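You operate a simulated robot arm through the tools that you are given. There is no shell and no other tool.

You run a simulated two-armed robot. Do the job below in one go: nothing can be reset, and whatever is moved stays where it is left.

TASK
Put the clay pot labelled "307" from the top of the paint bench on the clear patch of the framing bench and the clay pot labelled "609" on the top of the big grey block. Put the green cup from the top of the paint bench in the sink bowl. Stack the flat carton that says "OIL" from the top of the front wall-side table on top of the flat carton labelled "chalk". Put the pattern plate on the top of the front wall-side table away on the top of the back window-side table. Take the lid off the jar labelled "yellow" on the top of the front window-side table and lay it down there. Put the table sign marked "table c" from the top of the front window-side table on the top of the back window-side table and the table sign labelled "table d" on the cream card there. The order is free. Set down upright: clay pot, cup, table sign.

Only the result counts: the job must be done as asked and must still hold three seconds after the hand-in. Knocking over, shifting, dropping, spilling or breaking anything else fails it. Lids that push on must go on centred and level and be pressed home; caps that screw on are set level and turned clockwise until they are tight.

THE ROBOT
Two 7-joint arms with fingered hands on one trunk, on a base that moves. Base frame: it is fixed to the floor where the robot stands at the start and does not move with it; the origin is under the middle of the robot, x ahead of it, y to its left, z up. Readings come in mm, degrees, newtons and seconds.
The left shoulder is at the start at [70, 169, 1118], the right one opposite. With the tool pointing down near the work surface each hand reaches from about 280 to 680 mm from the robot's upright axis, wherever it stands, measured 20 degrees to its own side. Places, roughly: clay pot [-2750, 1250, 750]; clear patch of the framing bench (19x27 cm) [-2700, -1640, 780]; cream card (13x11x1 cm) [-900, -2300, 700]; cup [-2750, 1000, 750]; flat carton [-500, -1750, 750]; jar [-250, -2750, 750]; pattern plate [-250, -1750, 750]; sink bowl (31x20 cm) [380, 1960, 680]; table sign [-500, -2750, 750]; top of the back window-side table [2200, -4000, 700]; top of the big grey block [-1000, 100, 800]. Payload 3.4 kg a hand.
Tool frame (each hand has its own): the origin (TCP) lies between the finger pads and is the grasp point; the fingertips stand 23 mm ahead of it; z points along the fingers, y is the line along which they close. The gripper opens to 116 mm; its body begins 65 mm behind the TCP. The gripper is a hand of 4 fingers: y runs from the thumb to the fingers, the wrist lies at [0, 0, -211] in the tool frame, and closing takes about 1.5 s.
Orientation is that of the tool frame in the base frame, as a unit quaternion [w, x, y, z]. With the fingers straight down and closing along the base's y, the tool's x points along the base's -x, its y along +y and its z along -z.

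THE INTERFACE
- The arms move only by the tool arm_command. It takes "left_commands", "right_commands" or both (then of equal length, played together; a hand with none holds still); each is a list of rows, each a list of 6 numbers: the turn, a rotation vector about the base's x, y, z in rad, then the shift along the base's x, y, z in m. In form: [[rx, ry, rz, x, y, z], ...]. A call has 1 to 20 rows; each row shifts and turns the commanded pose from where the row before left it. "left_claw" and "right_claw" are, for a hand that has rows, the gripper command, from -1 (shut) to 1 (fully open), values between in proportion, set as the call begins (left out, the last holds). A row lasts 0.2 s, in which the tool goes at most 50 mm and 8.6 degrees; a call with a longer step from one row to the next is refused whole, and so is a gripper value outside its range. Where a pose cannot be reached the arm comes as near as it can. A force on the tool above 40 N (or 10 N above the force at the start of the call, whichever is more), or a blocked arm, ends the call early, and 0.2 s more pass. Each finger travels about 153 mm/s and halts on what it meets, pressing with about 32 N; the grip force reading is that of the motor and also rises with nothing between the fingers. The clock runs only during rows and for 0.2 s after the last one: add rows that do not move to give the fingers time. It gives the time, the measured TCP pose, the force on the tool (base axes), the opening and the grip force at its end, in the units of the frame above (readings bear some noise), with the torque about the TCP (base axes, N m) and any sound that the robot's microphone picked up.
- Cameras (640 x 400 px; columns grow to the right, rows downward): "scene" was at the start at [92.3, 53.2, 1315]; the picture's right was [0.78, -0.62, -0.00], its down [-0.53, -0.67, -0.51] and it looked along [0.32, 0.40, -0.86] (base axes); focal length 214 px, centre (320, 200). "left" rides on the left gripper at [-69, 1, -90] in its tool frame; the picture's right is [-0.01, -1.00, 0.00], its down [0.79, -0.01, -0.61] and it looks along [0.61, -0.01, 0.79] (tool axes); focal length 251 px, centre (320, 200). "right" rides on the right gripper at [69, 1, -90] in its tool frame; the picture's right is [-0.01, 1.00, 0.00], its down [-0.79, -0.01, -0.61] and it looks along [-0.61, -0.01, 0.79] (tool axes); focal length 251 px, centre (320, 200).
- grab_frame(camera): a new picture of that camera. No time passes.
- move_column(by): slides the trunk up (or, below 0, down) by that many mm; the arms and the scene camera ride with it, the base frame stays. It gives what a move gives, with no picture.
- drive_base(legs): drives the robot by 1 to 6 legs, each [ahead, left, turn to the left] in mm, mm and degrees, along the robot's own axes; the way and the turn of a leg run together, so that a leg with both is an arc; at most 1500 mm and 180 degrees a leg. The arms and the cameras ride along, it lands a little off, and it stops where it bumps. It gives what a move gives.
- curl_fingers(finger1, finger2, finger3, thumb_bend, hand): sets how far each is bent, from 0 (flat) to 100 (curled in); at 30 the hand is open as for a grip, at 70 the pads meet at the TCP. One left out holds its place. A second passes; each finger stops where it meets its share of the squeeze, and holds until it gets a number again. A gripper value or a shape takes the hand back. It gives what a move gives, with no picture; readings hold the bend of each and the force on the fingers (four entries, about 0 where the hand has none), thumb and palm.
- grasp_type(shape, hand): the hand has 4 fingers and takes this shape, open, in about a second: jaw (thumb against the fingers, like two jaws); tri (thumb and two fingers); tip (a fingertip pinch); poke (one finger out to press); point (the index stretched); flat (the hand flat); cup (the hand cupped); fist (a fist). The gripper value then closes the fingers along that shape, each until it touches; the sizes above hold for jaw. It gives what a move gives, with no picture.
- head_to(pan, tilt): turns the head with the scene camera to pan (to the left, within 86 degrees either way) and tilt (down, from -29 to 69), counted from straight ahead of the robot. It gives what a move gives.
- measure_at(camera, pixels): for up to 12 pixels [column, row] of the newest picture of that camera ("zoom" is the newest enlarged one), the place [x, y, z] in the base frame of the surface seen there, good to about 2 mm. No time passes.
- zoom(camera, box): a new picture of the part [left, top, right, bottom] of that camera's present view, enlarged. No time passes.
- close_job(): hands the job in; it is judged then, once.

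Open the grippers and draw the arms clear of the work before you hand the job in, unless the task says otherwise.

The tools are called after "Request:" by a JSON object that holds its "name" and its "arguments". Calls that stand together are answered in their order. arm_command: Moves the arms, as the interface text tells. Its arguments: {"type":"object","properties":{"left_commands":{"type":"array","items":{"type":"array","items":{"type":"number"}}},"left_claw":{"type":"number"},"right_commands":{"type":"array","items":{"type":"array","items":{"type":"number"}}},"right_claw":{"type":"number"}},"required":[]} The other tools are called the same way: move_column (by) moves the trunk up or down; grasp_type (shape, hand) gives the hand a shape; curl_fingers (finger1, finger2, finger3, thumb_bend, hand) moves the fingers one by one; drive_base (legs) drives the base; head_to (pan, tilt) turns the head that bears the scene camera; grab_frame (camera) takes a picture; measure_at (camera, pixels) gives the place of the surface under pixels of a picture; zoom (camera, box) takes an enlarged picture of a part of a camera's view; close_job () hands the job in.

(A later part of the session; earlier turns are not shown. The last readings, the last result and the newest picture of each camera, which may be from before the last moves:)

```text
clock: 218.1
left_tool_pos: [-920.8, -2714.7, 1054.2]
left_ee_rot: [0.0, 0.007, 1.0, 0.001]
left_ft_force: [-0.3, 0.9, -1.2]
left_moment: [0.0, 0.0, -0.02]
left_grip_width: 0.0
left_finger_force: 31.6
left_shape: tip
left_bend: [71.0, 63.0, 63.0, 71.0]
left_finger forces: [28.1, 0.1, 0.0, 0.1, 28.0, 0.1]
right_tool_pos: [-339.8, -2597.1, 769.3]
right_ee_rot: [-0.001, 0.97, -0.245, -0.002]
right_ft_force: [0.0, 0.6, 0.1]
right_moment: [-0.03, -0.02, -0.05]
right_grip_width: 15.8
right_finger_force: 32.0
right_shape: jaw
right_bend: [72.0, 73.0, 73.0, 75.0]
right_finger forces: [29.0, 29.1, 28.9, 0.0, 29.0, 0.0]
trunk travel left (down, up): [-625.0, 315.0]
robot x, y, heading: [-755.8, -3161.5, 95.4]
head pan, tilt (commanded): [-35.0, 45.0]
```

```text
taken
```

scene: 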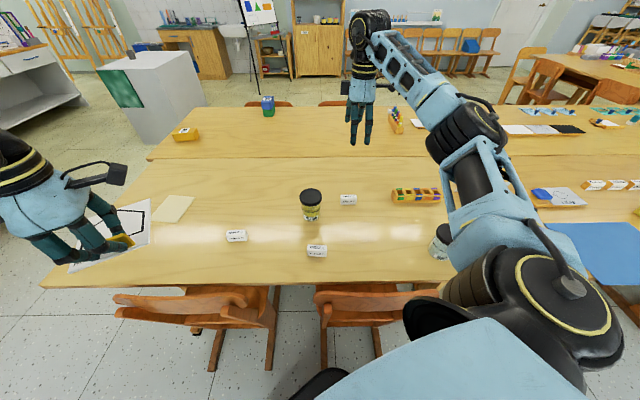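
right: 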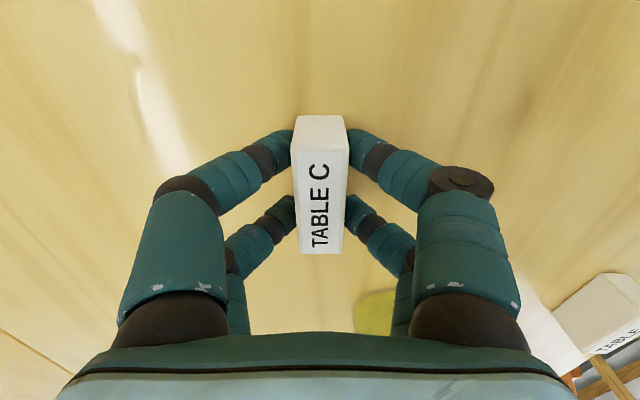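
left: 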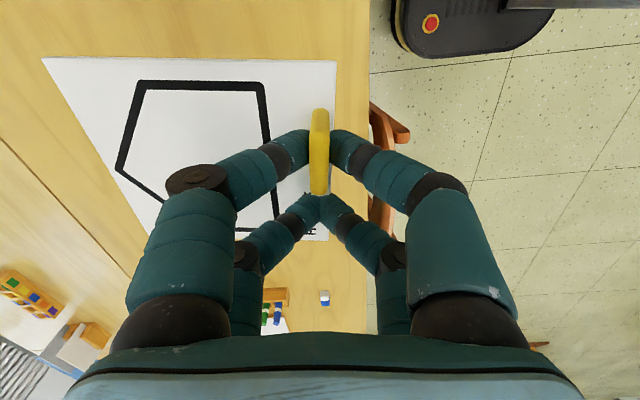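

All four fingers hold sign C. I lift it 280 mm.

Request:
{"name": "arm_command", "arguments": {"right_commands": [[0, 0, 0, 0, 0, 0.02], [0, 0, 0, 0, 0, 0.045], [0, 0, 0, 0, 0, 0.045], [0, 0, 0, 0, 0, 0.045], [0, 0, 0, 0, 0, 0.045], [0, 0, 0, 0, 0, 0.045], [0, 0, 0, 0, 0, 0.035], [0, 0, 0, 0, 0, 0]]}}

Request:
{"name": "grab_frame", "arguments": {"camera": "right"}}

Request:
{"name": "head_to", "arguments": {"pan": -80, "tilt": 20}}

Request:
{"name": "grab_frame", "arguments": {"camera": "scene"}}

```text
clock: 219.9
left_tool_pos: [-920.6, -2714.8, 1053.6]
left_ee_rot: [-0.001, 0.007, 1.0, 0.0]
left_ft_force: [0.8, 0.4, -0.1]
left_moment: [0.0, 0.0, 0.01]
left_grip_width: 0.1
left_finger_force: 31.3
left_shape: tip
left_bend: [71.0, 63.0, 63.0, 71.0]
left_finger forces: [28.1, 0.0, 0.0, 0.1, 28.2, 0.0]
right_tool_pos: [-337.9, -2596.2, 1052.1]
right_ee_rot: [0.0, 0.97, -0.244, -0.001]
right_ft_force: [-0.2, 0.5, -0.7]
right_moment: [0.02, 0.01, 0.02]
right_grip_width: 15.9
right_finger_force: 31.8
right_shape: jaw
right_bend: [72.0, 73.0, 73.0, 75.0]
right_finger forces: [29.0, 29.0, 29.0, 0.0, 29.0, 0.1]
trunk travel left (down, up): [-625.0, 315.0]
robot x, y, heading: [-755.9, -3169.4, 95.0]
head pan, tilt (commanded): [-35.0, 45.0]
```

```text
taken
```

right: 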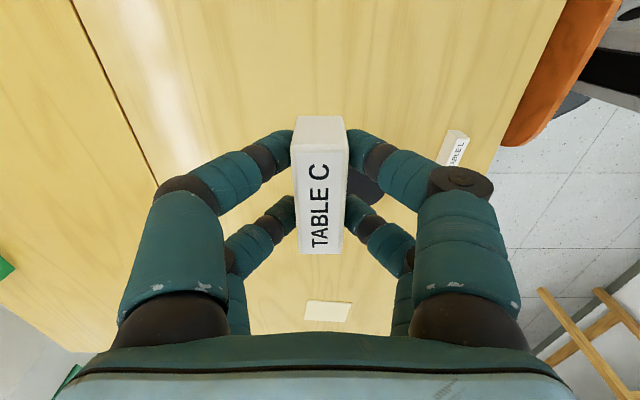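

```text
clock: 221.1
left_tool_pos: [-920.2, -2715.9, 1053.7]
left_ee_rot: [0.001, 0.007, 1.0, 0.0]
left_ft_force: [1.1, 0.1, -0.6]
left_moment: [-0.01, 0.02, 0.0]
left_grip_width: 0.1
left_finger_force: 32.4
left_shape: tip
left_bend: [71.0, 63.0, 63.0, 71.0]
left_finger forces: [28.1, 0.0, 0.0, 0.1, 28.2, 0.1]
right_tool_pos: [-338.9, -2596.1, 1052.5]
right_ee_rot: [0.0, 0.969, -0.245, -0.001]
right_ft_force: [-0.9, 0.8, -0.7]
right_moment: [0.01, -0.01, -0.01]
right_grip_width: 16.1
right_finger_force: 32.2
right_shape: jaw
right_bend: [72.0, 73.0, 73.0, 75.0]
right_finger forces: [28.9, 29.1, 29.0, 0.0, 29.0, 0.1]
trunk travel left (down, up): [-625.0, 315.0]
robot x, y, heading: [-757.5, -3164.7, 95.2]
head pan, tilt (commanded): [-80.0, 20.0]
```

```text
taken
```

scene: 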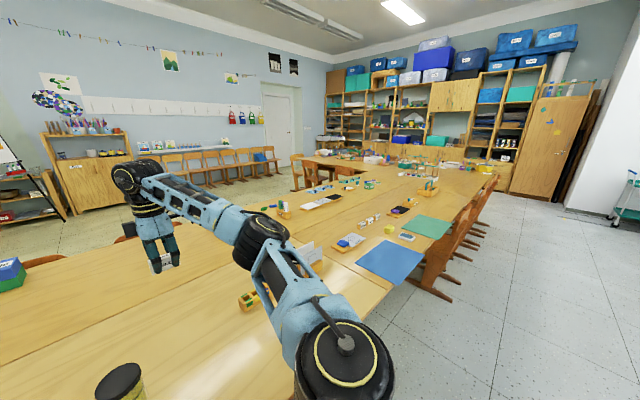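

I zoom and measure toward the back tables to find the "back window-side table" near (2200,-4000).

Request:
{"name": "zoom", "arguments": {"camera": "scene", "box": [280, 130, 520, 280]}}

Request:
{"name": "measure_at", "arguments": {"camera": "scene", "pixels": [[390, 263], [430, 226], [455, 200], [490, 178], [440, 185], [420, 195], [350, 240], [395, 230], [480, 185], [400, 165], [388, 285], [440, 300]]}}

```text
2.67 times, centred on (400, 205) of scene
```

zoom: 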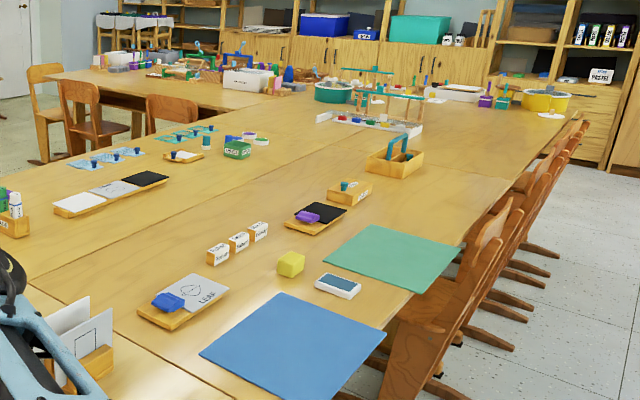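

```text
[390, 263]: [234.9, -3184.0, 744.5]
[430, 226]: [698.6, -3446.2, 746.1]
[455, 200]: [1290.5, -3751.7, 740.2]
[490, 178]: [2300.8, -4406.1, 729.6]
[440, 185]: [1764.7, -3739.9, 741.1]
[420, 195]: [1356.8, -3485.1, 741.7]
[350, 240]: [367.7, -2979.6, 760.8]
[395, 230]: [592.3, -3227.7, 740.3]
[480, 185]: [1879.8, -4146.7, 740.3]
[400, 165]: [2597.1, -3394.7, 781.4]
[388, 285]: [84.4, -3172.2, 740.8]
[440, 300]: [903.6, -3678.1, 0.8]
```

I measure seams between tables along the row in this zoom.

Request:
{"name": "zoom", "arguments": {"camera": "scene", "box": [380, 130, 520, 230]}}

Request:
{"name": "measure_at", "arguments": {"camera": "scene", "pixels": [[300, 242], [330, 262], [310, 250], [442, 192], [460, 195], [470, 196], [485, 172], [470, 175], [497, 176], [450, 170], [505, 165], [380, 165]]}}

```text
4.00 times, centred on (450, 180) of scene
```

zoom: 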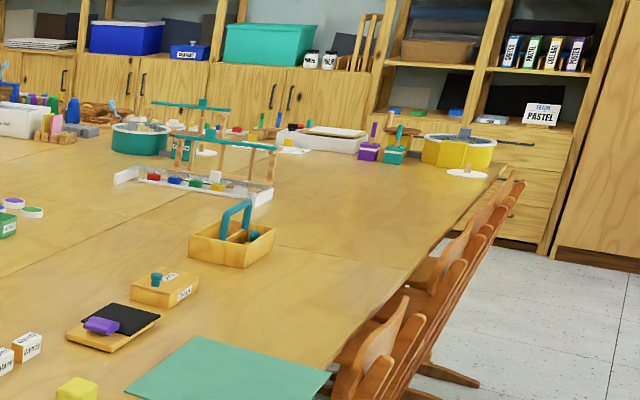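

```text
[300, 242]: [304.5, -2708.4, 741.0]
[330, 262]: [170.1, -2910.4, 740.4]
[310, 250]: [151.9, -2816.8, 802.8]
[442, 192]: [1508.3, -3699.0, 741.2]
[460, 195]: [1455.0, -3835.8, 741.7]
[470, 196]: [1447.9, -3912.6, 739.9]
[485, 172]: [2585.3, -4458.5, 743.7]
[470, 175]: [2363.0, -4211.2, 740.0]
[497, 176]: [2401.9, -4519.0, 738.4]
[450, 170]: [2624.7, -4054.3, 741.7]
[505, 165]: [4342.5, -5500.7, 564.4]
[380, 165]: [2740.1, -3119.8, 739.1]
```

The back window-side table begins at u≈3080, mostly clear near its window edge. I turn to heading 61°, back off, and travel along the window side past the middle table.

Request:
{"name": "drive_base", "arguments": {"legs": [[0, 0, -34.2], [-180, 0, 0], [0, -1350, 0]]}}

Request:
{"name": "head_to", "arguments": {"pan": -60, "tilt": 25}}

Request:
{"name": "grab_frame", "arguments": {"camera": "scene"}}

```text
clock: 230.5
left_tool_pos: [446.0, -3547.8, 1053.9]
left_ee_rot: [0.0, 0.327, 0.945, -0.001]
left_ft_force: [0.3, 0.4, -0.6]
left_moment: [-0.02, -0.03, 0.01]
left_grip_width: 0.1
left_finger_force: 32.4
left_shape: tip
left_bend: [71.0, 63.0, 63.0, 71.0]
left_finger forces: [28.0, 0.1, 0.0, 0.1, 28.1, 0.0]
right_tool_pos: [980.1, -3808.5, 1052.2]
right_ee_rot: [-0.001, 0.84, -0.543, 0.0]
right_ft_force: [-0.6, -0.2, 0.5]
right_moment: [0.02, 0.01, -0.03]
right_grip_width: 16.0
right_finger_force: 31.8
right_shape: jaw
right_bend: [72.0, 73.0, 73.0, 75.0]
right_finger forces: [28.9, 28.8, 29.0, 0.0, 28.9, 0.0]
trunk travel left (down, up): [-625.0, 315.0]
robot x, y, heading: [303.2, -4006.2, 57.9]
head pan, tilt (commanded): [-80.0, 20.0]
```

```text
clock: 231.3
left_tool_pos: [446.5, -3548.7, 1055.1]
left_ee_rot: [0.0, 0.327, 0.945, -0.001]
left_ft_force: [0.3, 0.1, 0.0]
left_moment: [0.0, 0.02, -0.02]
left_grip_width: 0.0
left_finger_force: 32.4
left_shape: tip
left_bend: [71.0, 63.0, 63.0, 71.0]
left_finger forces: [28.1, 0.0, 0.0, 0.0, 28.1, 0.0]
right_tool_pos: [980.1, -3807.4, 1052.2]
right_ee_rot: [0.0, 0.84, -0.543, -0.001]
right_ft_force: [-0.1, 0.3, 0.2]
right_moment: [0.0, -0.01, 0.01]
right_grip_width: 15.6
right_finger_force: 32.5
right_shape: jaw
right_bend: [72.0, 73.0, 73.0, 75.0]
right_finger forces: [28.9, 28.9, 28.8, 0.1, 29.0, 0.0]
trunk travel left (down, up): [-625.0, 315.0]
robot x, y, heading: [305.1, -4005.9, 58.2]
head pan, tilt (commanded): [-60.0, 25.0]
```

```text
taken
```

scene: 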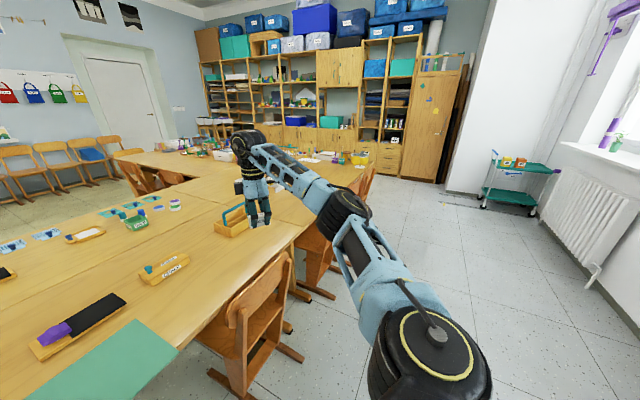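

The way along the windows is free. I correct the heading and move another 1330 mm to the right.

Request:
{"name": "drive_base", "arguments": {"legs": [[0, 0, 3], [0, -1330, 0]]}}

Request:
{"name": "head_to", "arguments": {"pan": 0, "tilt": 38}}

Request:
{"name": "grab_frame", "arguments": {"camera": "scene"}}

```text
clock: 238.5
left_tool_pos: [1610.5, -4213.4, 1054.0]
left_ee_rot: [0.001, 0.309, 0.951, 0.001]
left_ft_force: [-0.2, 0.6, -1.0]
left_moment: [0.0, 0.0, 0.03]
left_grip_width: 0.0
left_finger_force: 31.8
left_shape: tip
left_bend: [71.0, 63.0, 63.0, 71.0]
left_finger forces: [28.0, 0.0, 0.0, 0.1, 28.0, 0.0]
right_tool_pos: [2153.0, -4453.3, 1052.6]
right_ee_rot: [0.0, 0.85, -0.527, -0.001]
right_ft_force: [0.3, -0.3, -1.0]
right_moment: [0.02, 0.0, 0.0]
right_grip_width: 15.7
right_finger_force: 32.0
right_shape: jaw
right_bend: [72.0, 73.0, 73.0, 75.0]
right_finger forces: [28.8, 29.0, 28.9, 0.0, 28.9, 0.1]
trunk travel left (down, up): [-625.0, 315.0]
robot x, y, heading: [1488.2, -4672.0, 59.9]
head pan, tilt (commanded): [-60.0, 25.0]
```

```text
clock: 239.8
left_tool_pos: [1611.6, -4214.0, 1053.3]
left_ee_rot: [0.0, 0.309, 0.951, 0.0]
left_ft_force: [-0.4, -0.4, -0.3]
left_moment: [0.01, -0.01, -0.05]
left_grip_width: 0.4
left_finger_force: 32.2
left_shape: tip
left_bend: [71.0, 63.0, 63.0, 71.0]
left_finger forces: [28.0, 0.1, 0.0, 0.0, 28.0, 0.0]
right_tool_pos: [2153.5, -4452.3, 1052.4]
right_ee_rot: [-0.001, 0.85, -0.526, 0.0]
right_ft_force: [0.5, 0.5, 0.7]
right_moment: [0.02, 0.02, 0.02]
right_grip_width: 15.7
right_finger_force: 32.4
right_shape: jaw
right_bend: [72.0, 73.0, 73.0, 75.0]
right_finger forces: [28.9, 29.0, 28.9, 0.0, 28.9, 0.0]
trunk travel left (down, up): [-625.0, 315.0]
robot x, y, heading: [1482.9, -4673.9, 60.0]
head pan, tilt (commanded): [0.0, 38.0]
```

```text
taken
```

scene: 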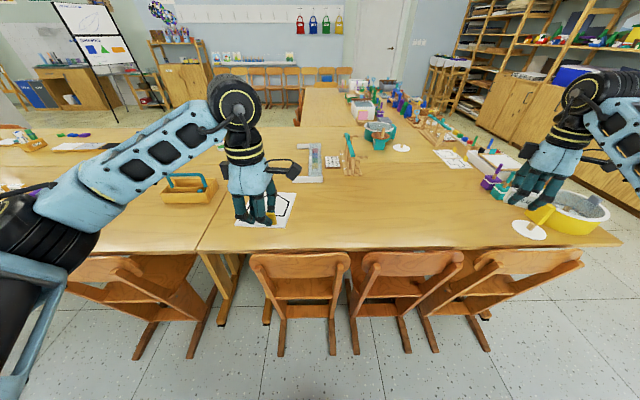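

The back window-side table's clear area lies around (400,210). I measure spots, the seam, and chair feet.

Request:
{"name": "measure_at", "arguments": {"camera": "scene", "pixels": [[400, 215], [330, 220], [210, 240], [228, 212], [300, 240], [450, 235], [280, 355], [332, 353], [408, 350], [487, 350], [300, 255], [415, 252]]}}

Request:
{"name": "zoom", "arguments": {"camera": "scene", "box": [200, 140, 520, 280]}}

```text
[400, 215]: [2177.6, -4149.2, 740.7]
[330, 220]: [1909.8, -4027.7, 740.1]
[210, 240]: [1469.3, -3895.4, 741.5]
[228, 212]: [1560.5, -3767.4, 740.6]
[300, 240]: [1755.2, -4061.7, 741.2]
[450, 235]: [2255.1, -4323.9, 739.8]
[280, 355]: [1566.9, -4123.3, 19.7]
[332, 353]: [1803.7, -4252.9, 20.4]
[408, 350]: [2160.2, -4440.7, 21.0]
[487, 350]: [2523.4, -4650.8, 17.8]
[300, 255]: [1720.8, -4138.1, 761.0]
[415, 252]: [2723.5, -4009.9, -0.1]
```

```text
2.00 times, centred on (360, 210) of scene
```

zoom: 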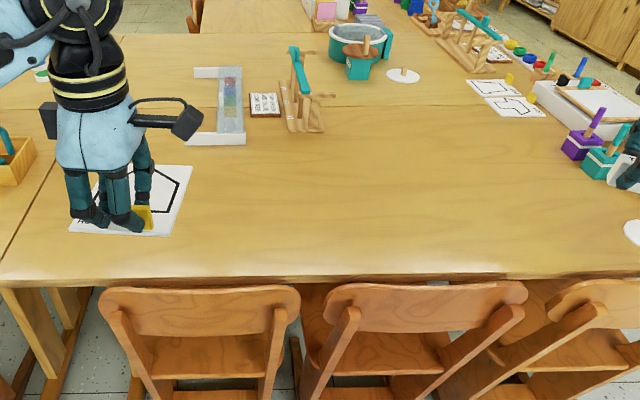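

The front half of this table is clear. I bring the right hand inward by 270 mm and turn it +34° so the sign lines up with the table.

Request:
{"name": "arm_command", "arguments": {"right_commands": [[0, 0, 0.1, -0.0393, 0.0218, 0], [0, 0, 0.1, -0.0393, 0.0218, 0], [0, 0, 0.1, -0.0393, 0.0218, 0], [0, 0, 0.1, -0.0393, 0.0218, 0], [0, 0, 0.1, -0.0393, 0.0218, 0], [0, 0, 0.1, -0.0393, 0.0218, 0], [0, 0, 0, 0, 0, 0]]}}

Request:
{"name": "drive_base", "arguments": {"legs": [[245, 0, 1]]}}

Request:
{"name": "head_to", "arguments": {"pan": 0, "tilt": 50}}

Request:
{"name": "grab_frame", "arguments": {"camera": "scene"}}

```text
clock: 241.4
left_tool_pos: [1610.1, -4214.8, 1054.4]
left_ee_rot: [0.001, 0.309, 0.951, 0.001]
left_ft_force: [0.0, -0.7, 0.5]
left_moment: [-0.02, 0.03, 0.03]
left_grip_width: 0.0
left_finger_force: 31.9
left_shape: tip
left_bend: [71.0, 63.0, 63.0, 71.0]
left_finger forces: [28.2, 0.0, 0.0, 0.0, 28.2, 0.0]
right_tool_pos: [1917.9, -4325.1, 1052.4]
right_ee_rot: [0.0, 0.968, -0.252, 0.0]
right_ft_force: [0.3, 0.4, -0.5]
right_moment: [0.01, 0.03, -0.02]
right_grip_width: 15.7
right_finger_force: 32.2
right_shape: jaw
right_bend: [72.0, 73.0, 73.0, 75.0]
right_finger forces: [28.9, 28.8, 28.7, 0.0, 28.7, 0.0]
trunk travel left (down, up): [-625.0, 315.0]
robot x, y, heading: [1484.0, -4676.3, 60.2]
head pan, tilt (commanded): [0.0, 38.0]
```

```text
clock: 243.2
left_tool_pos: [1725.1, -4005.8, 1054.2]
left_ee_rot: [0.0, 0.305, 0.952, 0.0]
left_ft_force: [0.1, 0.2, -0.6]
left_moment: [-0.03, 0.03, 0.04]
left_grip_width: 0.0
left_finger_force: 31.6
left_shape: tip
left_bend: [71.0, 63.0, 63.0, 71.0]
left_finger forces: [28.2, 0.1, 0.0, 0.0, 28.1, 0.0]
right_tool_pos: [2032.4, -4113.4, 1053.2]
right_ee_rot: [0.0, 0.969, -0.249, 0.0]
right_ft_force: [0.2, -0.2, 0.2]
right_moment: [-0.02, 0.03, -0.02]
right_grip_width: 15.6
right_finger_force: 31.5
right_shape: jaw
right_bend: [72.0, 73.0, 73.0, 75.0]
right_finger forces: [28.8, 28.8, 28.8, 0.1, 28.7, 0.0]
trunk travel left (down, up): [-625.0, 315.0]
robot x, y, heading: [1602.7, -4465.2, 60.7]
head pan, tilt (commanded): [0.0, 38.0]
```

```text
clock: 243.9
left_tool_pos: [1725.6, -4004.6, 1052.6]
left_ee_rot: [0.0, 0.306, 0.952, -0.001]
left_ft_force: [-0.3, 0.6, 0.2]
left_moment: [-0.02, -0.01, 0.02]
left_grip_width: 0.0
left_finger_force: 32.4
left_shape: tip
left_bend: [71.0, 63.0, 63.0, 71.0]
left_finger forces: [28.1, 0.0, 0.1, 0.0, 28.1, 0.0]
right_tool_pos: [2033.2, -4112.4, 1052.5]
right_ee_rot: [0.001, 0.969, -0.249, -0.001]
right_ft_force: [0.5, -0.4, -0.4]
right_moment: [0.01, 0.0, 0.02]
right_grip_width: 15.7
right_finger_force: 32.1
right_shape: jaw
right_bend: [72.0, 73.0, 73.0, 75.0]
right_finger forces: [28.7, 28.9, 28.8, 0.1, 28.7, 0.0]
trunk travel left (down, up): [-625.0, 315.0]
robot x, y, heading: [1604.0, -4470.7, 60.5]
head pan, tilt (commanded): [0.0, 50.0]
```

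```text
taken
```

scene: 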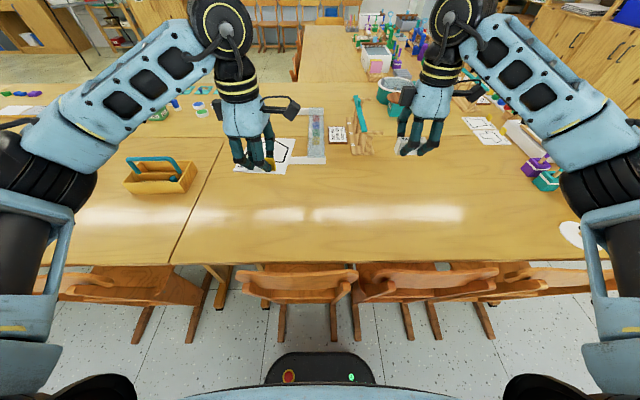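

Both hands are over clear table (plate target around (1750,-3955), sign target (2033,-4112)). I lower both to about 13 mm above contact.

Request:
{"name": "arm_command", "arguments": {"left_commands": [[0, 0, 0, 0, 0, -0.05], [0, 0, 0, 0, 0, -0.05], [0, 0, 0, 0, 0, -0.05], [0, 0, 0, 0, 0, -0.05], [0, 0, 0, 0, 0, -0.045], [0, 0, 0, 0, 0, -0.02], [0, 0, 0, 0, 0, 0], [0, 0, 0, 0, 0, 0]], "right_commands": [[0, 0, 0, 0, 0, -0.05], [0, 0, 0, 0, 0, -0.05], [0, 0, 0, 0, 0, -0.05], [0, 0, 0, 0, 0, -0.05], [0, 0, 0, 0, 0, -0.05], [0, 0, 0, 0, 0, -0.02], [0, 0, 0, 0, 0, 0], [0, 0, 0, 0, 0, 0]]}}

Request:
{"name": "grab_frame", "arguments": {"camera": "scene"}}

Request:
{"name": "grab_frame", "arguments": {"camera": "left"}}

Request:
{"name": "grab_frame", "arguments": {"camera": "right"}}

```text
clock: 245.7
left_tool_pos: [1723.9, -4004.1, 787.7]
left_ee_rot: [0.0, 0.305, 0.952, 0.0]
left_ft_force: [0.1, 0.4, -0.4]
left_moment: [0.0, 0.03, 0.0]
left_grip_width: 0.1
left_finger_force: 31.8
left_shape: tip
left_bend: [71.0, 63.0, 63.0, 72.0]
left_finger forces: [28.1, 0.1, 0.1, 0.1, 28.1, 0.0]
right_tool_pos: [2030.7, -4114.7, 781.5]
right_ee_rot: [0.0, 0.969, -0.249, 0.0]
right_ft_force: [0.3, -0.6, 0.3]
right_moment: [-0.01, 0.02, -0.01]
right_grip_width: 15.6
right_finger_force: 32.1
right_shape: jaw
right_bend: [72.0, 73.0, 73.0, 75.0]
right_finger forces: [28.8, 28.8, 28.9, 0.0, 28.8, 0.0]
trunk travel left (down, up): [-625.0, 315.0]
robot x, y, heading: [1603.2, -4465.6, 60.6]
head pan, tilt (commanded): [0.0, 50.0]
```

```text
taken
```

scene: 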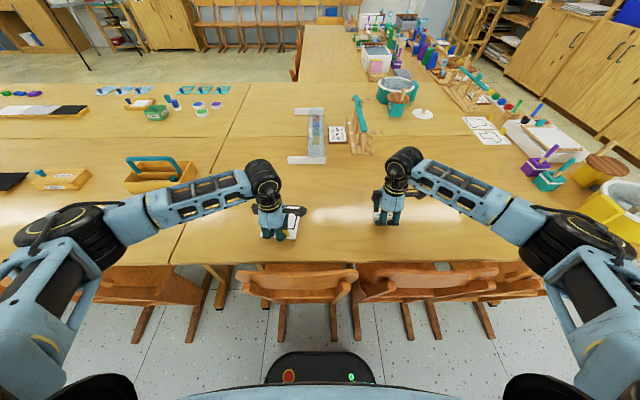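

```text
taken
```

left: 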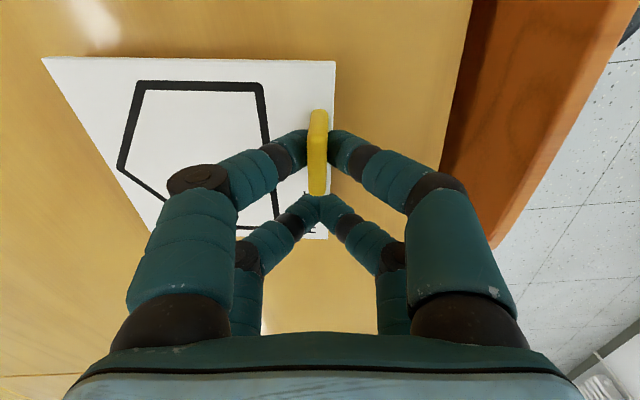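

```text
taken
```

right: 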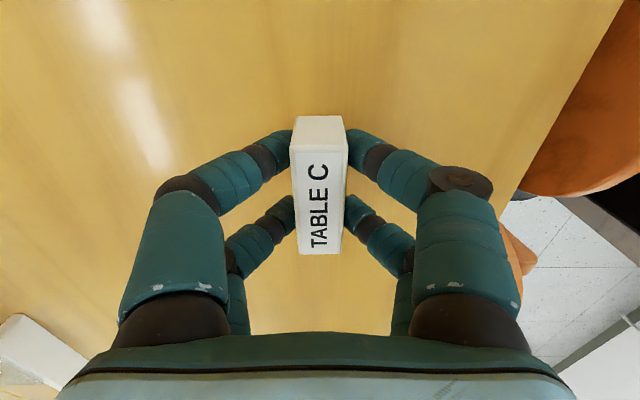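

Both objects are level. I lower both 10 mm more, then in small steps.

Request:
{"name": "arm_command", "arguments": {"left_commands": [[0, 0, 0, 0, 0, -0.006], [0, 0, 0, 0, 0, -0.005], [0, 0, 0, 0, 0, 0], [0, 0, 0, 0, 0, 0]], "right_commands": [[0, 0, 0, 0, 0, -0.006], [0, 0, 0, 0, 0, -0.004], [0, 0, 0, 0, 0, 0], [0, 0, 0, 0, 0, 0]]}}

Request:
{"name": "arm_command", "arguments": {"left_commands": [[0, 0, 0, 0, 0, -0.0015], [0, 0, 0, 0, 0, 0], [0, 0, 0, 0, 0, 0]], "right_commands": [[0, 0, 0, 0, 0, -0.0015], [0, 0, 0, 0, 0, 0], [0, 0, 0, 0, 0, 0]]}}

```text
clock: 246.7
left_tool_pos: [1724.7, -4005.2, 777.1]
left_ee_rot: [0.0, 0.306, 0.952, 0.001]
left_ft_force: [1.3, 0.3, 0.5]
left_moment: [0.03, -0.04, -0.04]
left_grip_width: 0.1
left_finger_force: 32.0
left_shape: tip
left_bend: [71.0, 63.0, 63.0, 71.0]
left_finger forces: [28.3, 0.0, 0.0, 0.1, 28.3, 0.0]
right_tool_pos: [2033.3, -4112.9, 772.5]
right_ee_rot: [-0.001, 0.969, -0.249, -0.001]
right_ft_force: [0.7, -0.3, -0.7]
right_moment: [-0.03, -0.03, -0.02]
right_grip_width: 15.5
right_finger_force: 31.5
right_shape: jaw
right_bend: [72.0, 73.0, 73.0, 75.0]
right_finger forces: [28.9, 28.8, 28.8, 0.1, 28.8, 0.0]
trunk travel left (down, up): [-625.0, 315.0]
robot x, y, heading: [1603.9, -4465.6, 60.4]
head pan, tilt (commanded): [0.0, 50.0]
```

```text
clock: 247.5
left_tool_pos: [1723.6, -4005.1, 775.9]
left_ee_rot: [0.001, 0.306, 0.952, -0.001]
left_ft_force: [0.2, -0.1, -0.5]
left_moment: [0.03, -0.01, -0.01]
left_grip_width: 0.1
left_finger_force: 32.1
left_shape: tip
left_bend: [71.0, 63.0, 63.0, 71.0]
left_finger forces: [28.4, 0.0, 0.0, 0.0, 28.3, 0.0]
right_tool_pos: [2033.0, -4114.2, 769.4]
right_ee_rot: [0.0, 0.969, -0.249, -0.001]
right_ft_force: [0.5, 0.4, -0.6]
right_moment: [0.02, -0.01, -0.01]
right_grip_width: 15.5
right_finger_force: 32.2
right_shape: jaw
right_bend: [72.0, 73.0, 73.0, 75.0]
right_finger forces: [28.9, 28.9, 28.9, 0.0, 28.8, 0.0]
trunk travel left (down, up): [-625.0, 315.0]
robot x, y, heading: [1605.6, -4470.5, 60.2]
head pan, tilt (commanded): [0.0, 50.0]
```

No contact yet; another 1.5 mm for both, twice.

Request:
{"name": "arm_command", "arguments": {"left_commands": [[0, 0, 0, 0, 0, -0.0012], [0, 0, 0, 0, 0, 0], [0, 0, 0, 0, 0, 0]], "right_commands": [[0, 0, 0, 0, 0, -0.001], [0, 0, 0, 0, 0, 0], [0, 0, 0, 0, 0, 0]]}}

Request:
{"name": "arm_command", "arguments": {"left_commands": [[0, 0, 0, 0, 0, -0.0012], [0, 0, 0, 0, 0, 0], [0, 0, 0, 0, 0, 0]], "right_commands": [[0, 0, 0, 0, 0, -0.001], [0, 0, 0, 0, 0, 0], [0, 0, 0, 0, 0, 0]]}}

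```text
clock: 248.3
left_tool_pos: [1725.5, -4005.3, 775.1]
left_ee_rot: [0.0, 0.306, 0.952, 0.0]
left_ft_force: [0.7, 0.2, -0.7]
left_moment: [0.03, 0.02, -0.03]
left_grip_width: 0.1
left_finger_force: 32.2
left_shape: tip
left_bend: [71.0, 63.0, 63.0, 71.0]
left_finger forces: [28.6, 0.0, 0.0, 0.1, 28.5, 0.0]
right_tool_pos: [2033.1, -4114.3, 768.8]
right_ee_rot: [0.0, 0.969, -0.249, 0.0]
right_ft_force: [0.1, 0.0, -0.1]
right_moment: [-0.03, 0.02, 0.0]
right_grip_width: 15.8
right_finger_force: 32.1
right_shape: jaw
right_bend: [72.0, 73.0, 73.0, 75.0]
right_finger forces: [28.8, 28.8, 28.8, 0.0, 28.7, 0.0]
trunk travel left (down, up): [-625.0, 315.0]
robot x, y, heading: [1605.4, -4469.6, 60.7]
head pan, tilt (commanded): [0.0, 50.0]
```

```text
clock: 249.1
left_tool_pos: [1725.7, -4003.7, 773.9]
left_ee_rot: [0.0, 0.306, 0.952, 0.001]
left_ft_force: [0.7, -0.2, 0.3]
left_moment: [0.02, -0.03, -0.03]
left_grip_width: 0.1
left_finger_force: 31.8
left_shape: tip
left_bend: [71.0, 63.0, 63.0, 71.0]
left_finger forces: [28.6, 0.1, 0.0, 0.0, 28.7, 0.0]
right_tool_pos: [2033.4, -4112.1, 769.3]
right_ee_rot: [0.0, 0.969, -0.249, -0.001]
right_ft_force: [0.1, -0.6, -0.1]
right_moment: [0.03, 0.01, -0.02]
right_grip_width: 15.8
right_finger_force: 31.9
right_shape: jaw
right_bend: [72.0, 73.0, 73.0, 75.0]
right_finger forces: [28.7, 28.8, 28.9, 0.0, 28.8, 0.0]
trunk travel left (down, up): [-625.0, 315.0]
robot x, y, heading: [1605.6, -4463.7, 60.4]
head pan, tilt (commanded): [0.0, 50.0]
```

Still near zero force; I continue in 1 mm steps.

Request:
{"name": "arm_command", "arguments": {"left_commands": [[0, 0, 0, 0, 0, -0.001], [0, 0, 0, 0, 0, 0], [0, 0, 0, 0, 0, 0]], "right_commands": [[0, 0, 0, 0, 0, -0.001], [0, 0, 0, 0, 0, 0], [0, 0, 0, 0, 0, 0]]}}

Request:
{"name": "arm_command", "arguments": {"left_commands": [[0, 0, 0, 0, 0, -0.001], [0, 0, 0, 0, 0, 0], [0, 0, 0, 0, 0, 0]], "right_commands": [[0, 0, 0, 0, 0, -0.001], [0, 0, 0, 0, 0, 0], [0, 0, 0, 0, 0, 0]]}}

Request:
{"name": "grab_frame", "arguments": {"camera": "left"}}

Request:
{"name": "grab_frame", "arguments": {"camera": "right"}}

```text
clock: 249.9
left_tool_pos: [1725.2, -4004.5, 773.3]
left_ee_rot: [0.001, 0.304, 0.953, 0.001]
left_ft_force: [-0.3, 0.4, 4.6]
left_moment: [0.03, -0.05, 0.0]
left_grip_width: 0.0
left_finger_force: 31.5
left_shape: tip
left_bend: [71.0, 63.0, 63.0, 72.0]
left_finger forces: [29.7, 0.1, 0.0, 0.1, 29.3, 0.0]
right_tool_pos: [2032.3, -4113.8, 768.6]
right_ee_rot: [0.0, 0.968, -0.249, 0.0]
right_ft_force: [-0.3, -0.6, 0.8]
right_moment: [0.04, -0.01, -0.04]
right_grip_width: 15.5
right_finger_force: 31.8
right_shape: jaw
right_bend: [72.0, 73.0, 73.0, 75.0]
right_finger forces: [28.9, 28.8, 28.8, 0.0, 29.0, 0.0]
trunk travel left (down, up): [-625.0, 315.0]
robot x, y, heading: [1603.9, -4466.1, 60.4]
head pan, tilt (commanded): [0.0, 50.0]
```

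```text
clock: 250.7
left_tool_pos: [1724.7, -4005.4, 771.2]
left_ee_rot: [0.0, 0.305, 0.952, 0.0]
left_ft_force: [-1.6, 3.4, 8.0]
left_moment: [-0.03, -0.1, 0.05]
left_grip_width: 0.0
left_finger_force: 31.4
left_shape: tip
left_bend: [71.0, 63.0, 63.0, 72.0]
left_finger forces: [31.9, 0.0, 0.0, 0.1, 30.3, 0.0]
right_tool_pos: [2032.1, -4114.6, 767.6]
right_ee_rot: [-0.001, 0.968, -0.249, -0.001]
right_ft_force: [2.6, 0.9, 7.2]
right_moment: [0.01, -0.03, -0.01]
right_grip_width: 15.7
right_finger_force: 31.5
right_shape: jaw
right_bend: [73.0, 73.0, 73.0, 75.0]
right_finger forces: [29.5, 29.3, 30.4, 0.0, 30.5, 0.0]
trunk travel left (down, up): [-625.0, 315.0]
robot x, y, heading: [1607.9, -4466.5, 60.6]
head pan, tilt (commanded): [0.0, 50.0]
```

```text
taken
```

left: 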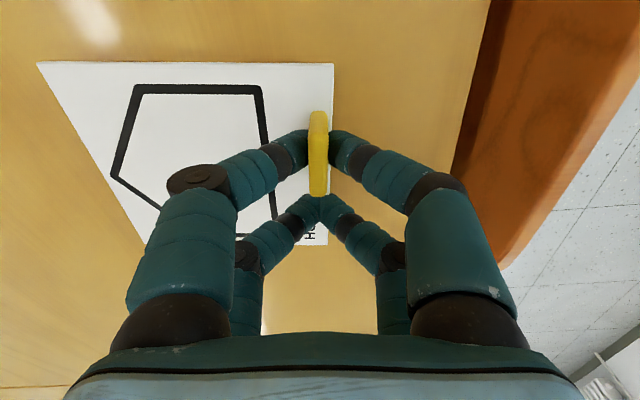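

```text
taken
```

right: 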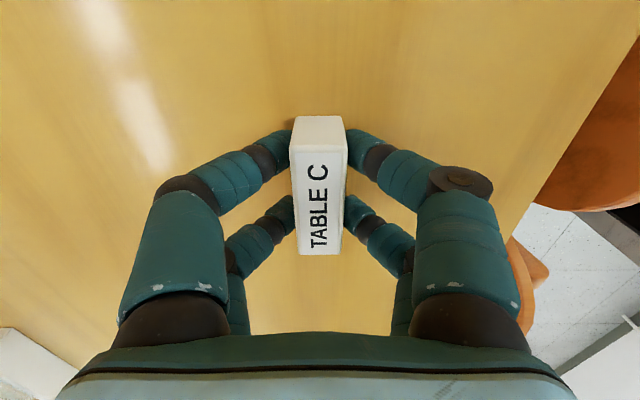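

Both are on the table. I open both hands moderately.

Request:
{"name": "arm_command", "arguments": {"left_commands": [[0, 0, 0, 0, 0, 0], [0, 0, 0, 0, 0, 0], [0, 0, 0, 0, 0, 0], [0, 0, 0, 0, 0, 0], [0, 0, 0, 0, 0, 0]], "right_commands": [[0, 0, 0, 0, 0, 0], [0, 0, 0, 0, 0, 0], [0, 0, 0, 0, 0, 0], [0, 0, 0, 0, 0, 0], [0, 0, 0, 0, 0, 0]], "left_claw": 0.0, "right_claw": 0.2}}

Request:
{"name": "grab_frame", "arguments": {"camera": "left"}}

Request:
{"name": "grab_frame", "arguments": {"camera": "right"}}

```text
clock: 251.9
left_tool_pos: [1726.1, -4004.9, 771.7]
left_ee_rot: [0.0, 0.306, 0.952, 0.0]
left_ft_force: [0.1, 0.3, 0.5]
left_moment: [-0.05, 0.05, 0.02]
left_grip_width: 57.3
left_finger_force: 0.1
left_shape: tip
left_bend: [72.0, 72.0, 72.0, 75.0]
left_finger forces: [0.0, 0.0, 0.1, 0.0, 0.0, 0.0]
right_tool_pos: [2032.3, -4114.4, 767.8]
right_ee_rot: [0.0, 0.969, -0.248, -0.001]
right_ft_force: [-1.0, 0.3, -0.1]
right_moment: [0.0, -0.02, -0.01]
right_grip_width: 68.9
right_finger_force: 0.0
right_shape: jaw
right_bend: [71.0, 71.0, 71.0, 72.0]
right_finger forces: [0.0, 0.0, 0.1, 0.0, 0.1, 0.0]
trunk travel left (down, up): [-625.0, 315.0]
robot x, y, heading: [1604.2, -4465.7, 60.6]
head pan, tilt (commanded): [0.0, 50.0]
```

```text
taken
```

left: 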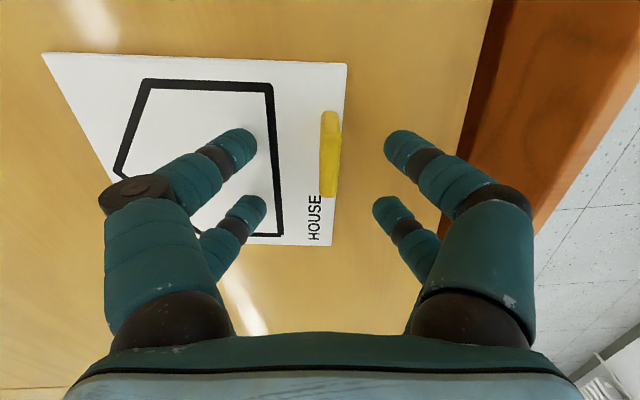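

```text
taken
```

right: 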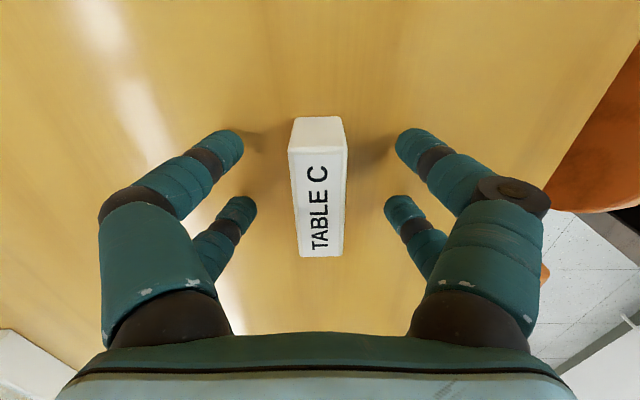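

Both are free and stand fine. I raise both hands straight up.

Request:
{"name": "arm_command", "arguments": {"left_commands": [[0, 0, 0, 0, 0, 0.02], [0, 0, 0, 0, 0, 0.03], [0, 0, 0, 0, 0, 0.05], [0, 0, 0, 0, 0, 0.05], [0, 0, 0, 0, 0, 0.05], [0, 0, 0, 0, 0, 0.05], [0, 0, 0, 0, 0, 0.03], [0, 0, 0, 0, 0, 0]], "right_commands": [[0, 0, 0, 0, 0, 0.02], [0, 0, 0, 0, 0, 0.03], [0, 0, 0, 0, 0, 0.05], [0, 0, 0, 0, 0, 0.05], [0, 0, 0, 0, 0, 0.05], [0, 0, 0, 0, 0, 0.05], [0, 0, 0, 0, 0, 0.03], [0, 0, 0, 0, 0, 0]]}}

Request:
{"name": "grab_frame", "arguments": {"camera": "scene"}}

```text
clock: 253.7
left_tool_pos: [1727.7, -4003.3, 1049.2]
left_ee_rot: [0.0, 0.306, 0.952, 0.0]
left_ft_force: [0.1, 0.2, -0.3]
left_moment: [0.0, 0.02, 0.03]
left_grip_width: 57.6
left_finger_force: 0.1
left_shape: tip
left_bend: [72.0, 72.0, 72.0, 75.0]
left_finger forces: [0.1, 0.0, 0.1, 0.0, 0.0, 0.0]
right_tool_pos: [2035.2, -4113.3, 1047.4]
right_ee_rot: [0.0, 0.968, -0.25, -0.001]
right_ft_force: [0.5, -0.2, -0.5]
right_moment: [-0.02, -0.04, -0.03]
right_grip_width: 69.2
right_finger_force: 0.0
right_shape: jaw
right_bend: [71.0, 71.0, 71.0, 72.0]
right_finger forces: [0.0, 0.0, 0.1, 0.0, 0.0, 0.0]
trunk travel left (down, up): [-625.0, 315.0]
robot x, y, heading: [1604.6, -4469.9, 60.6]
head pan, tilt (commanded): [0.0, 50.0]
```

```text
taken
```

scene: 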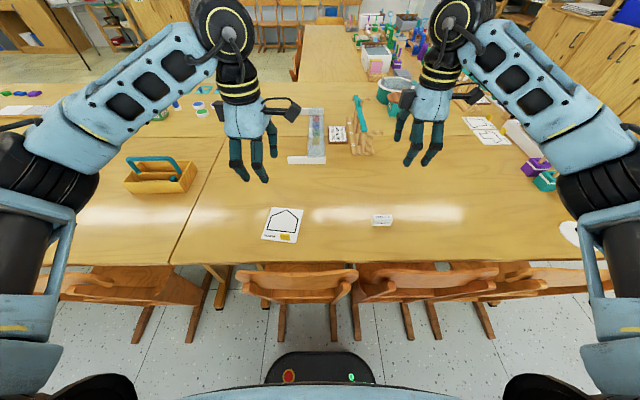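

The plate and sign C are in place. I set the left hand to jaw shape, then drive back along the windows to the front table.

Request:
{"name": "grasp_type", "arguments": {"hand": "left", "shape": "jaw"}}

Request:
{"name": "drive_base", "arguments": {"legs": [[-230, 0, 0], [0, 1395, 0], [0, 1395, 0]]}}

Request:
{"name": "head_to", "arguments": {"pan": 0, "tilt": 40}}

Request:
{"name": "grab_frame", "arguments": {"camera": "scene"}}

```text
clock: 254.6
left_tool_pos: [1726.7, -4003.4, 1049.7]
left_ee_rot: [0.0, 0.305, 0.952, 0.0]
left_ft_force: [-0.4, -0.3, -0.3]
left_moment: [-0.01, -0.01, 0.04]
left_grip_width: 116.1
left_finger_force: 0.0
left_shape: jaw
left_bend: [30.0, 30.0, 30.0, 30.0]
left_finger forces: [0.1, 0.0, 0.1, 0.0, 0.0, 0.1]
right_tool_pos: [2034.4, -4113.7, 1047.3]
right_ee_rot: [-0.001, 0.969, -0.249, -0.001]
right_ft_force: [-0.2, -0.2, -0.1]
right_moment: [0.01, 0.0, 0.01]
right_grip_width: 69.3
right_finger_force: 0.1
right_shape: jaw
right_bend: [71.0, 71.0, 71.0, 72.0]
right_finger forces: [0.0, 0.1, 0.0, 0.0, 0.0, 0.0]
trunk travel left (down, up): [-625.0, 315.0]
robot x, y, heading: [1605.0, -4465.5, 60.4]
head pan, tilt (commanded): [0.0, 50.0]
```

```text
clock: 269.3
left_tool_pos: [-715.8, -2810.5, 1049.3]
left_ee_rot: [0.001, 0.331, 0.943, 0.0]
left_ft_force: [-0.5, 0.6, 0.3]
left_moment: [-0.02, -0.02, 0.01]
left_grip_width: 115.9
left_finger_force: 0.0
left_shape: jaw
left_bend: [30.0, 30.0, 30.0, 30.0]
left_finger forces: [0.0, 0.0, 0.1, 0.1, 0.1, 0.1]
right_tool_pos: [-412.7, -2936.6, 1046.6]
right_ee_rot: [0.0, 0.962, -0.274, -0.001]
right_ft_force: [-0.6, -0.2, -0.7]
right_moment: [0.01, 0.0, -0.02]
right_grip_width: 69.0
right_finger_force: 0.1
right_shape: jaw
right_bend: [71.0, 71.0, 71.0, 72.0]
right_finger forces: [0.0, 0.1, 0.0, 0.0, 0.0, 0.1]
trunk travel left (down, up): [-625.0, 315.0]
robot x, y, heading: [-860.8, -3268.1, 57.2]
head pan, tilt (commanded): [0.0, 50.0]
```

```text
clock: 270.0
left_tool_pos: [-714.8, -2810.0, 1049.8]
left_ee_rot: [-0.001, 0.331, 0.944, 0.0]
left_ft_force: [-0.2, 0.4, 0.4]
left_moment: [-0.01, 0.03, -0.01]
left_grip_width: 116.0
left_finger_force: 0.0
left_shape: jaw
left_bend: [30.0, 30.0, 30.0, 30.0]
left_finger forces: [0.1, 0.0, 0.0, 0.0, 0.0, 0.1]
right_tool_pos: [-413.5, -2935.6, 1046.6]
right_ee_rot: [0.0, 0.962, -0.274, -0.001]
right_ft_force: [0.3, 0.1, 0.7]
right_moment: [0.02, 0.0, 0.01]
right_grip_width: 69.0
right_finger_force: 0.1
right_shape: jaw
right_bend: [71.0, 71.0, 71.0, 72.0]
right_finger forces: [0.1, 0.0, 0.0, 0.1, 0.0, 0.0]
trunk travel left (down, up): [-625.0, 315.0]
robot x, y, heading: [-866.6, -3268.8, 57.3]
head pan, tilt (commanded): [0.0, 40.0]
```

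```text
taken
```

scene: 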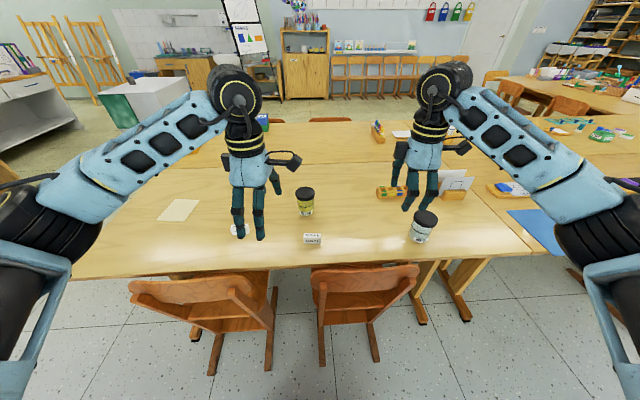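

The yellow jar is at (305,200). I zoom in on its lid before approaching.

Request:
{"name": "zoom", "arguments": {"camera": "scene", "box": [275, 175, 339, 223]}}

Request:
{"name": "measure_at", "arguments": {"camera": "zoom", "pixels": [[300, 150], [240, 140], [380, 140], [300, 200], [300, 230], [310, 290], [310, 340], [240, 300], [380, 300]]}}

```text
8.33 times, centred on (307, 199) of scene
```

zoom: 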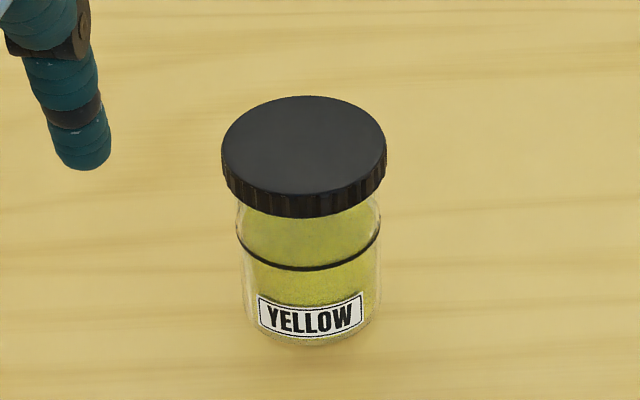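

```text
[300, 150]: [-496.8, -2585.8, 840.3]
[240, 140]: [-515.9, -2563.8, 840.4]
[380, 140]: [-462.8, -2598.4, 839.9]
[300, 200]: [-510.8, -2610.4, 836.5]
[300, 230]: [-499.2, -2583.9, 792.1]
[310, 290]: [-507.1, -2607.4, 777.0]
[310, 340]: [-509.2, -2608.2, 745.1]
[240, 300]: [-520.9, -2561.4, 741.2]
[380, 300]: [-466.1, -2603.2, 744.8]
```

The lid is black with a ribbed rim, ~70 mm wide, z ≈825–840; the jar body is narrower. I move in front of it (v≈−985).

Request:
{"name": "drive_base", "arguments": {"legs": [[0, 0, 3.7], [165, 72, 0]]}}

Request:
{"name": "head_to", "arguments": {"pan": -5, "tilt": 48}}

Request:
{"name": "grab_frame", "arguments": {"camera": "scene"}}

```text
clock: 271.9
left_tool_pos: [-727.9, -2624.6, 1048.8]
left_ee_rot: [0.0, 0.299, 0.954, 0.0]
left_ft_force: [0.0, -0.1, -0.3]
left_moment: [0.03, 0.0, 0.04]
left_grip_width: 115.9
left_finger_force: 0.1
left_shape: jaw
left_bend: [30.0, 30.0, 30.0, 30.0]
left_finger forces: [0.1, 0.0, 0.1, 0.1, 0.0, 0.1]
right_tool_pos: [-418.9, -2729.7, 1046.5]
right_ee_rot: [0.0, 0.97, -0.243, -0.002]
right_ft_force: [0.0, -0.2, 0.7]
right_moment: [0.02, -0.01, 0.03]
right_grip_width: 69.3
right_finger_force: 0.1
right_shape: jaw
right_bend: [71.0, 71.0, 71.0, 72.0]
right_finger forces: [0.0, 0.0, 0.1, 0.0, 0.0, 0.0]
trunk travel left (down, up): [-625.0, 315.0]
robot x, y, heading: [-847.4, -3090.9, 61.3]
head pan, tilt (commanded): [0.0, 40.0]
```

```text
clock: 272.6
left_tool_pos: [-728.2, -2623.9, 1049.2]
left_ee_rot: [0.0, 0.299, 0.954, 0.0]
left_ft_force: [-0.7, 0.1, 0.3]
left_moment: [0.0, 0.0, -0.04]
left_grip_width: 116.1
left_finger_force: 0.1
left_shape: jaw
left_bend: [30.0, 30.0, 30.0, 30.0]
left_finger forces: [0.0, 0.0, 0.1, 0.0, 0.1, 0.0]
right_tool_pos: [-418.8, -2728.4, 1046.3]
right_ee_rot: [0.0, 0.97, -0.243, 0.0]
right_ft_force: [0.4, 0.7, -0.8]
right_moment: [0.0, 0.0, -0.02]
right_grip_width: 69.5
right_finger_force: 0.1
right_shape: jaw
right_bend: [71.0, 71.0, 71.0, 72.0]
right_finger forces: [0.0, 0.0, 0.0, 0.0, 0.0, 0.0]
trunk travel left (down, up): [-625.0, 315.0]
robot x, y, heading: [-846.0, -3094.2, 61.1]
head pan, tilt (commanded): [-5.0, 48.0]
```

```text
taken
```

scene: 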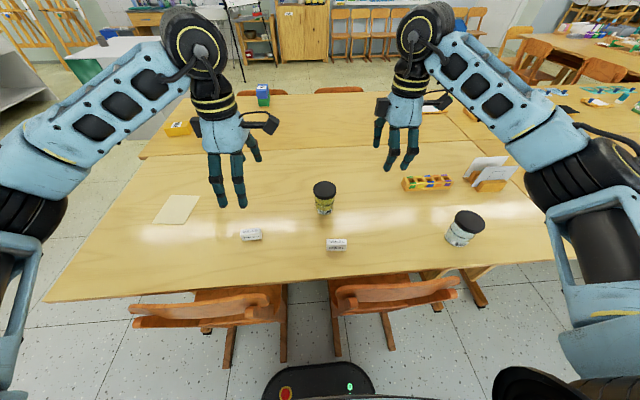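

Now I measure the lid's centre precisely and sign D's corners as well.

Request:
{"name": "zoom", "arguments": {"camera": "scene", "box": [230, 170, 358, 260]}}

```text
4.44 times, centred on (294, 215) of scene
```

zoom: 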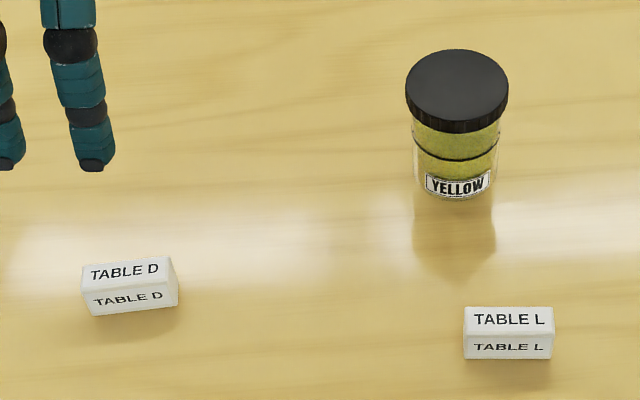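

Request:
{"name": "measure_at", "arguments": {"camera": "zoom", "pixels": [[457, 86], [409, 86], [505, 86], [457, 53], [457, 119], [84, 265], [171, 259], [90, 288], [174, 280], [94, 312], [175, 303], [128, 272]]}}

Request:
{"name": "measure_at", "arguments": {"camera": "zoom", "pixels": [[420, 65], [495, 65], [420, 108], [495, 108], [457, 127], [457, 132], [457, 140], [430, 130], [480, 130]]}}

```text
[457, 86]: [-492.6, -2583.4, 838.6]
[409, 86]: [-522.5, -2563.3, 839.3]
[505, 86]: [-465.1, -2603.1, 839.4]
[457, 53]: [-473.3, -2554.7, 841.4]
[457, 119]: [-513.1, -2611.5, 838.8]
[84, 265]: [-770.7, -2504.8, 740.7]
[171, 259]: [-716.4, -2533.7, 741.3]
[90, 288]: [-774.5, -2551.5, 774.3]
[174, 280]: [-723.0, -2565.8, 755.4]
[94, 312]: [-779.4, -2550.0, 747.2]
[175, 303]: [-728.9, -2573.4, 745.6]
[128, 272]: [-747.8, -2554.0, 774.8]
```

```text
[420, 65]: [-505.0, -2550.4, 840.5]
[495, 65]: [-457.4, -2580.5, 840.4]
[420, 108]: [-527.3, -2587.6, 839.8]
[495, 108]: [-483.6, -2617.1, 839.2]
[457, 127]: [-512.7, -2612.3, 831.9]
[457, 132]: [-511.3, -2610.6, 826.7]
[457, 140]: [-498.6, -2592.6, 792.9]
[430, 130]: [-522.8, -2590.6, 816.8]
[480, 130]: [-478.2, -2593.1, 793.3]
```

Lid centre (-493.4,-2583.3), top z 839.5, rim down to ~826. I bring the right hand (opened) over it and down to z≈900.

Request:
{"name": "arm_command", "arguments": {"right_commands": [[0, 0, 0, -0.0187, 0.0363, 0], [0, 0, 0, -0.0187, 0.0363, 0], [0, 0, 0, -0.0187, 0.0363, 0], [0, 0, 0, -0.0185, 0.0362, 0], [0, 0, 0, 0, 0, -0.05], [0, 0, 0, 0, 0, -0.05], [0, 0, 0, 0, 0, -0.045], [0, 0, 0, 0, 0, 0], [0, 0, 0, 0, 0, 0]], "right_claw": 1}}

Request:
{"name": "grab_frame", "arguments": {"camera": "right"}}

```text
clock: 274.6
left_tool_pos: [-729.2, -2623.8, 1049.3]
left_ee_rot: [0.0, 0.299, 0.954, 0.0]
left_ft_force: [0.0, -1.2, -0.6]
left_moment: [0.04, -0.03, -0.01]
left_grip_width: 115.9
left_finger_force: 0.0
left_shape: jaw
left_bend: [30.0, 30.0, 30.0, 30.0]
left_finger forces: [0.0, 0.0, 0.0, 0.0, 0.0, 0.0]
right_tool_pos: [-494.2, -2590.8, 900.0]
right_ee_rot: [0.001, 0.97, -0.243, 0.0]
right_ft_force: [0.5, 0.2, 0.6]
right_moment: [-0.03, -0.01, -0.01]
right_grip_width: 115.7
right_finger_force: 0.1
right_shape: jaw
right_bend: [30.0, 30.0, 30.0, 30.0]
right_finger forces: [0.0, 0.0, 0.0, 0.0, 0.1, 0.1]
right hand out of reach, approached as far as the arm can: row 4
trunk travel left (down, up): [-625.0, 315.0]
robot x, y, heading: [-847.9, -3086.9, 60.9]
head pan, tilt (commanded): [-5.0, 48.0]
```

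```text
taken
```

right: 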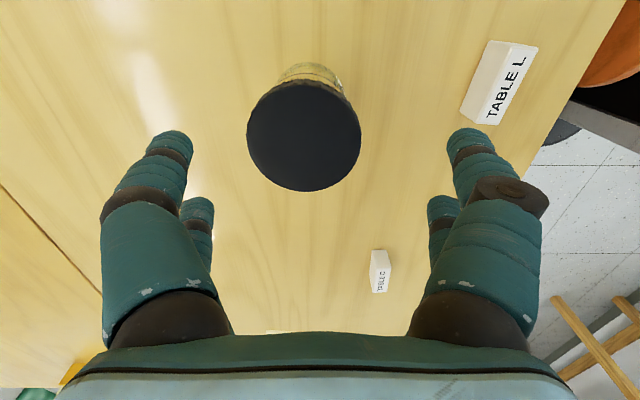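

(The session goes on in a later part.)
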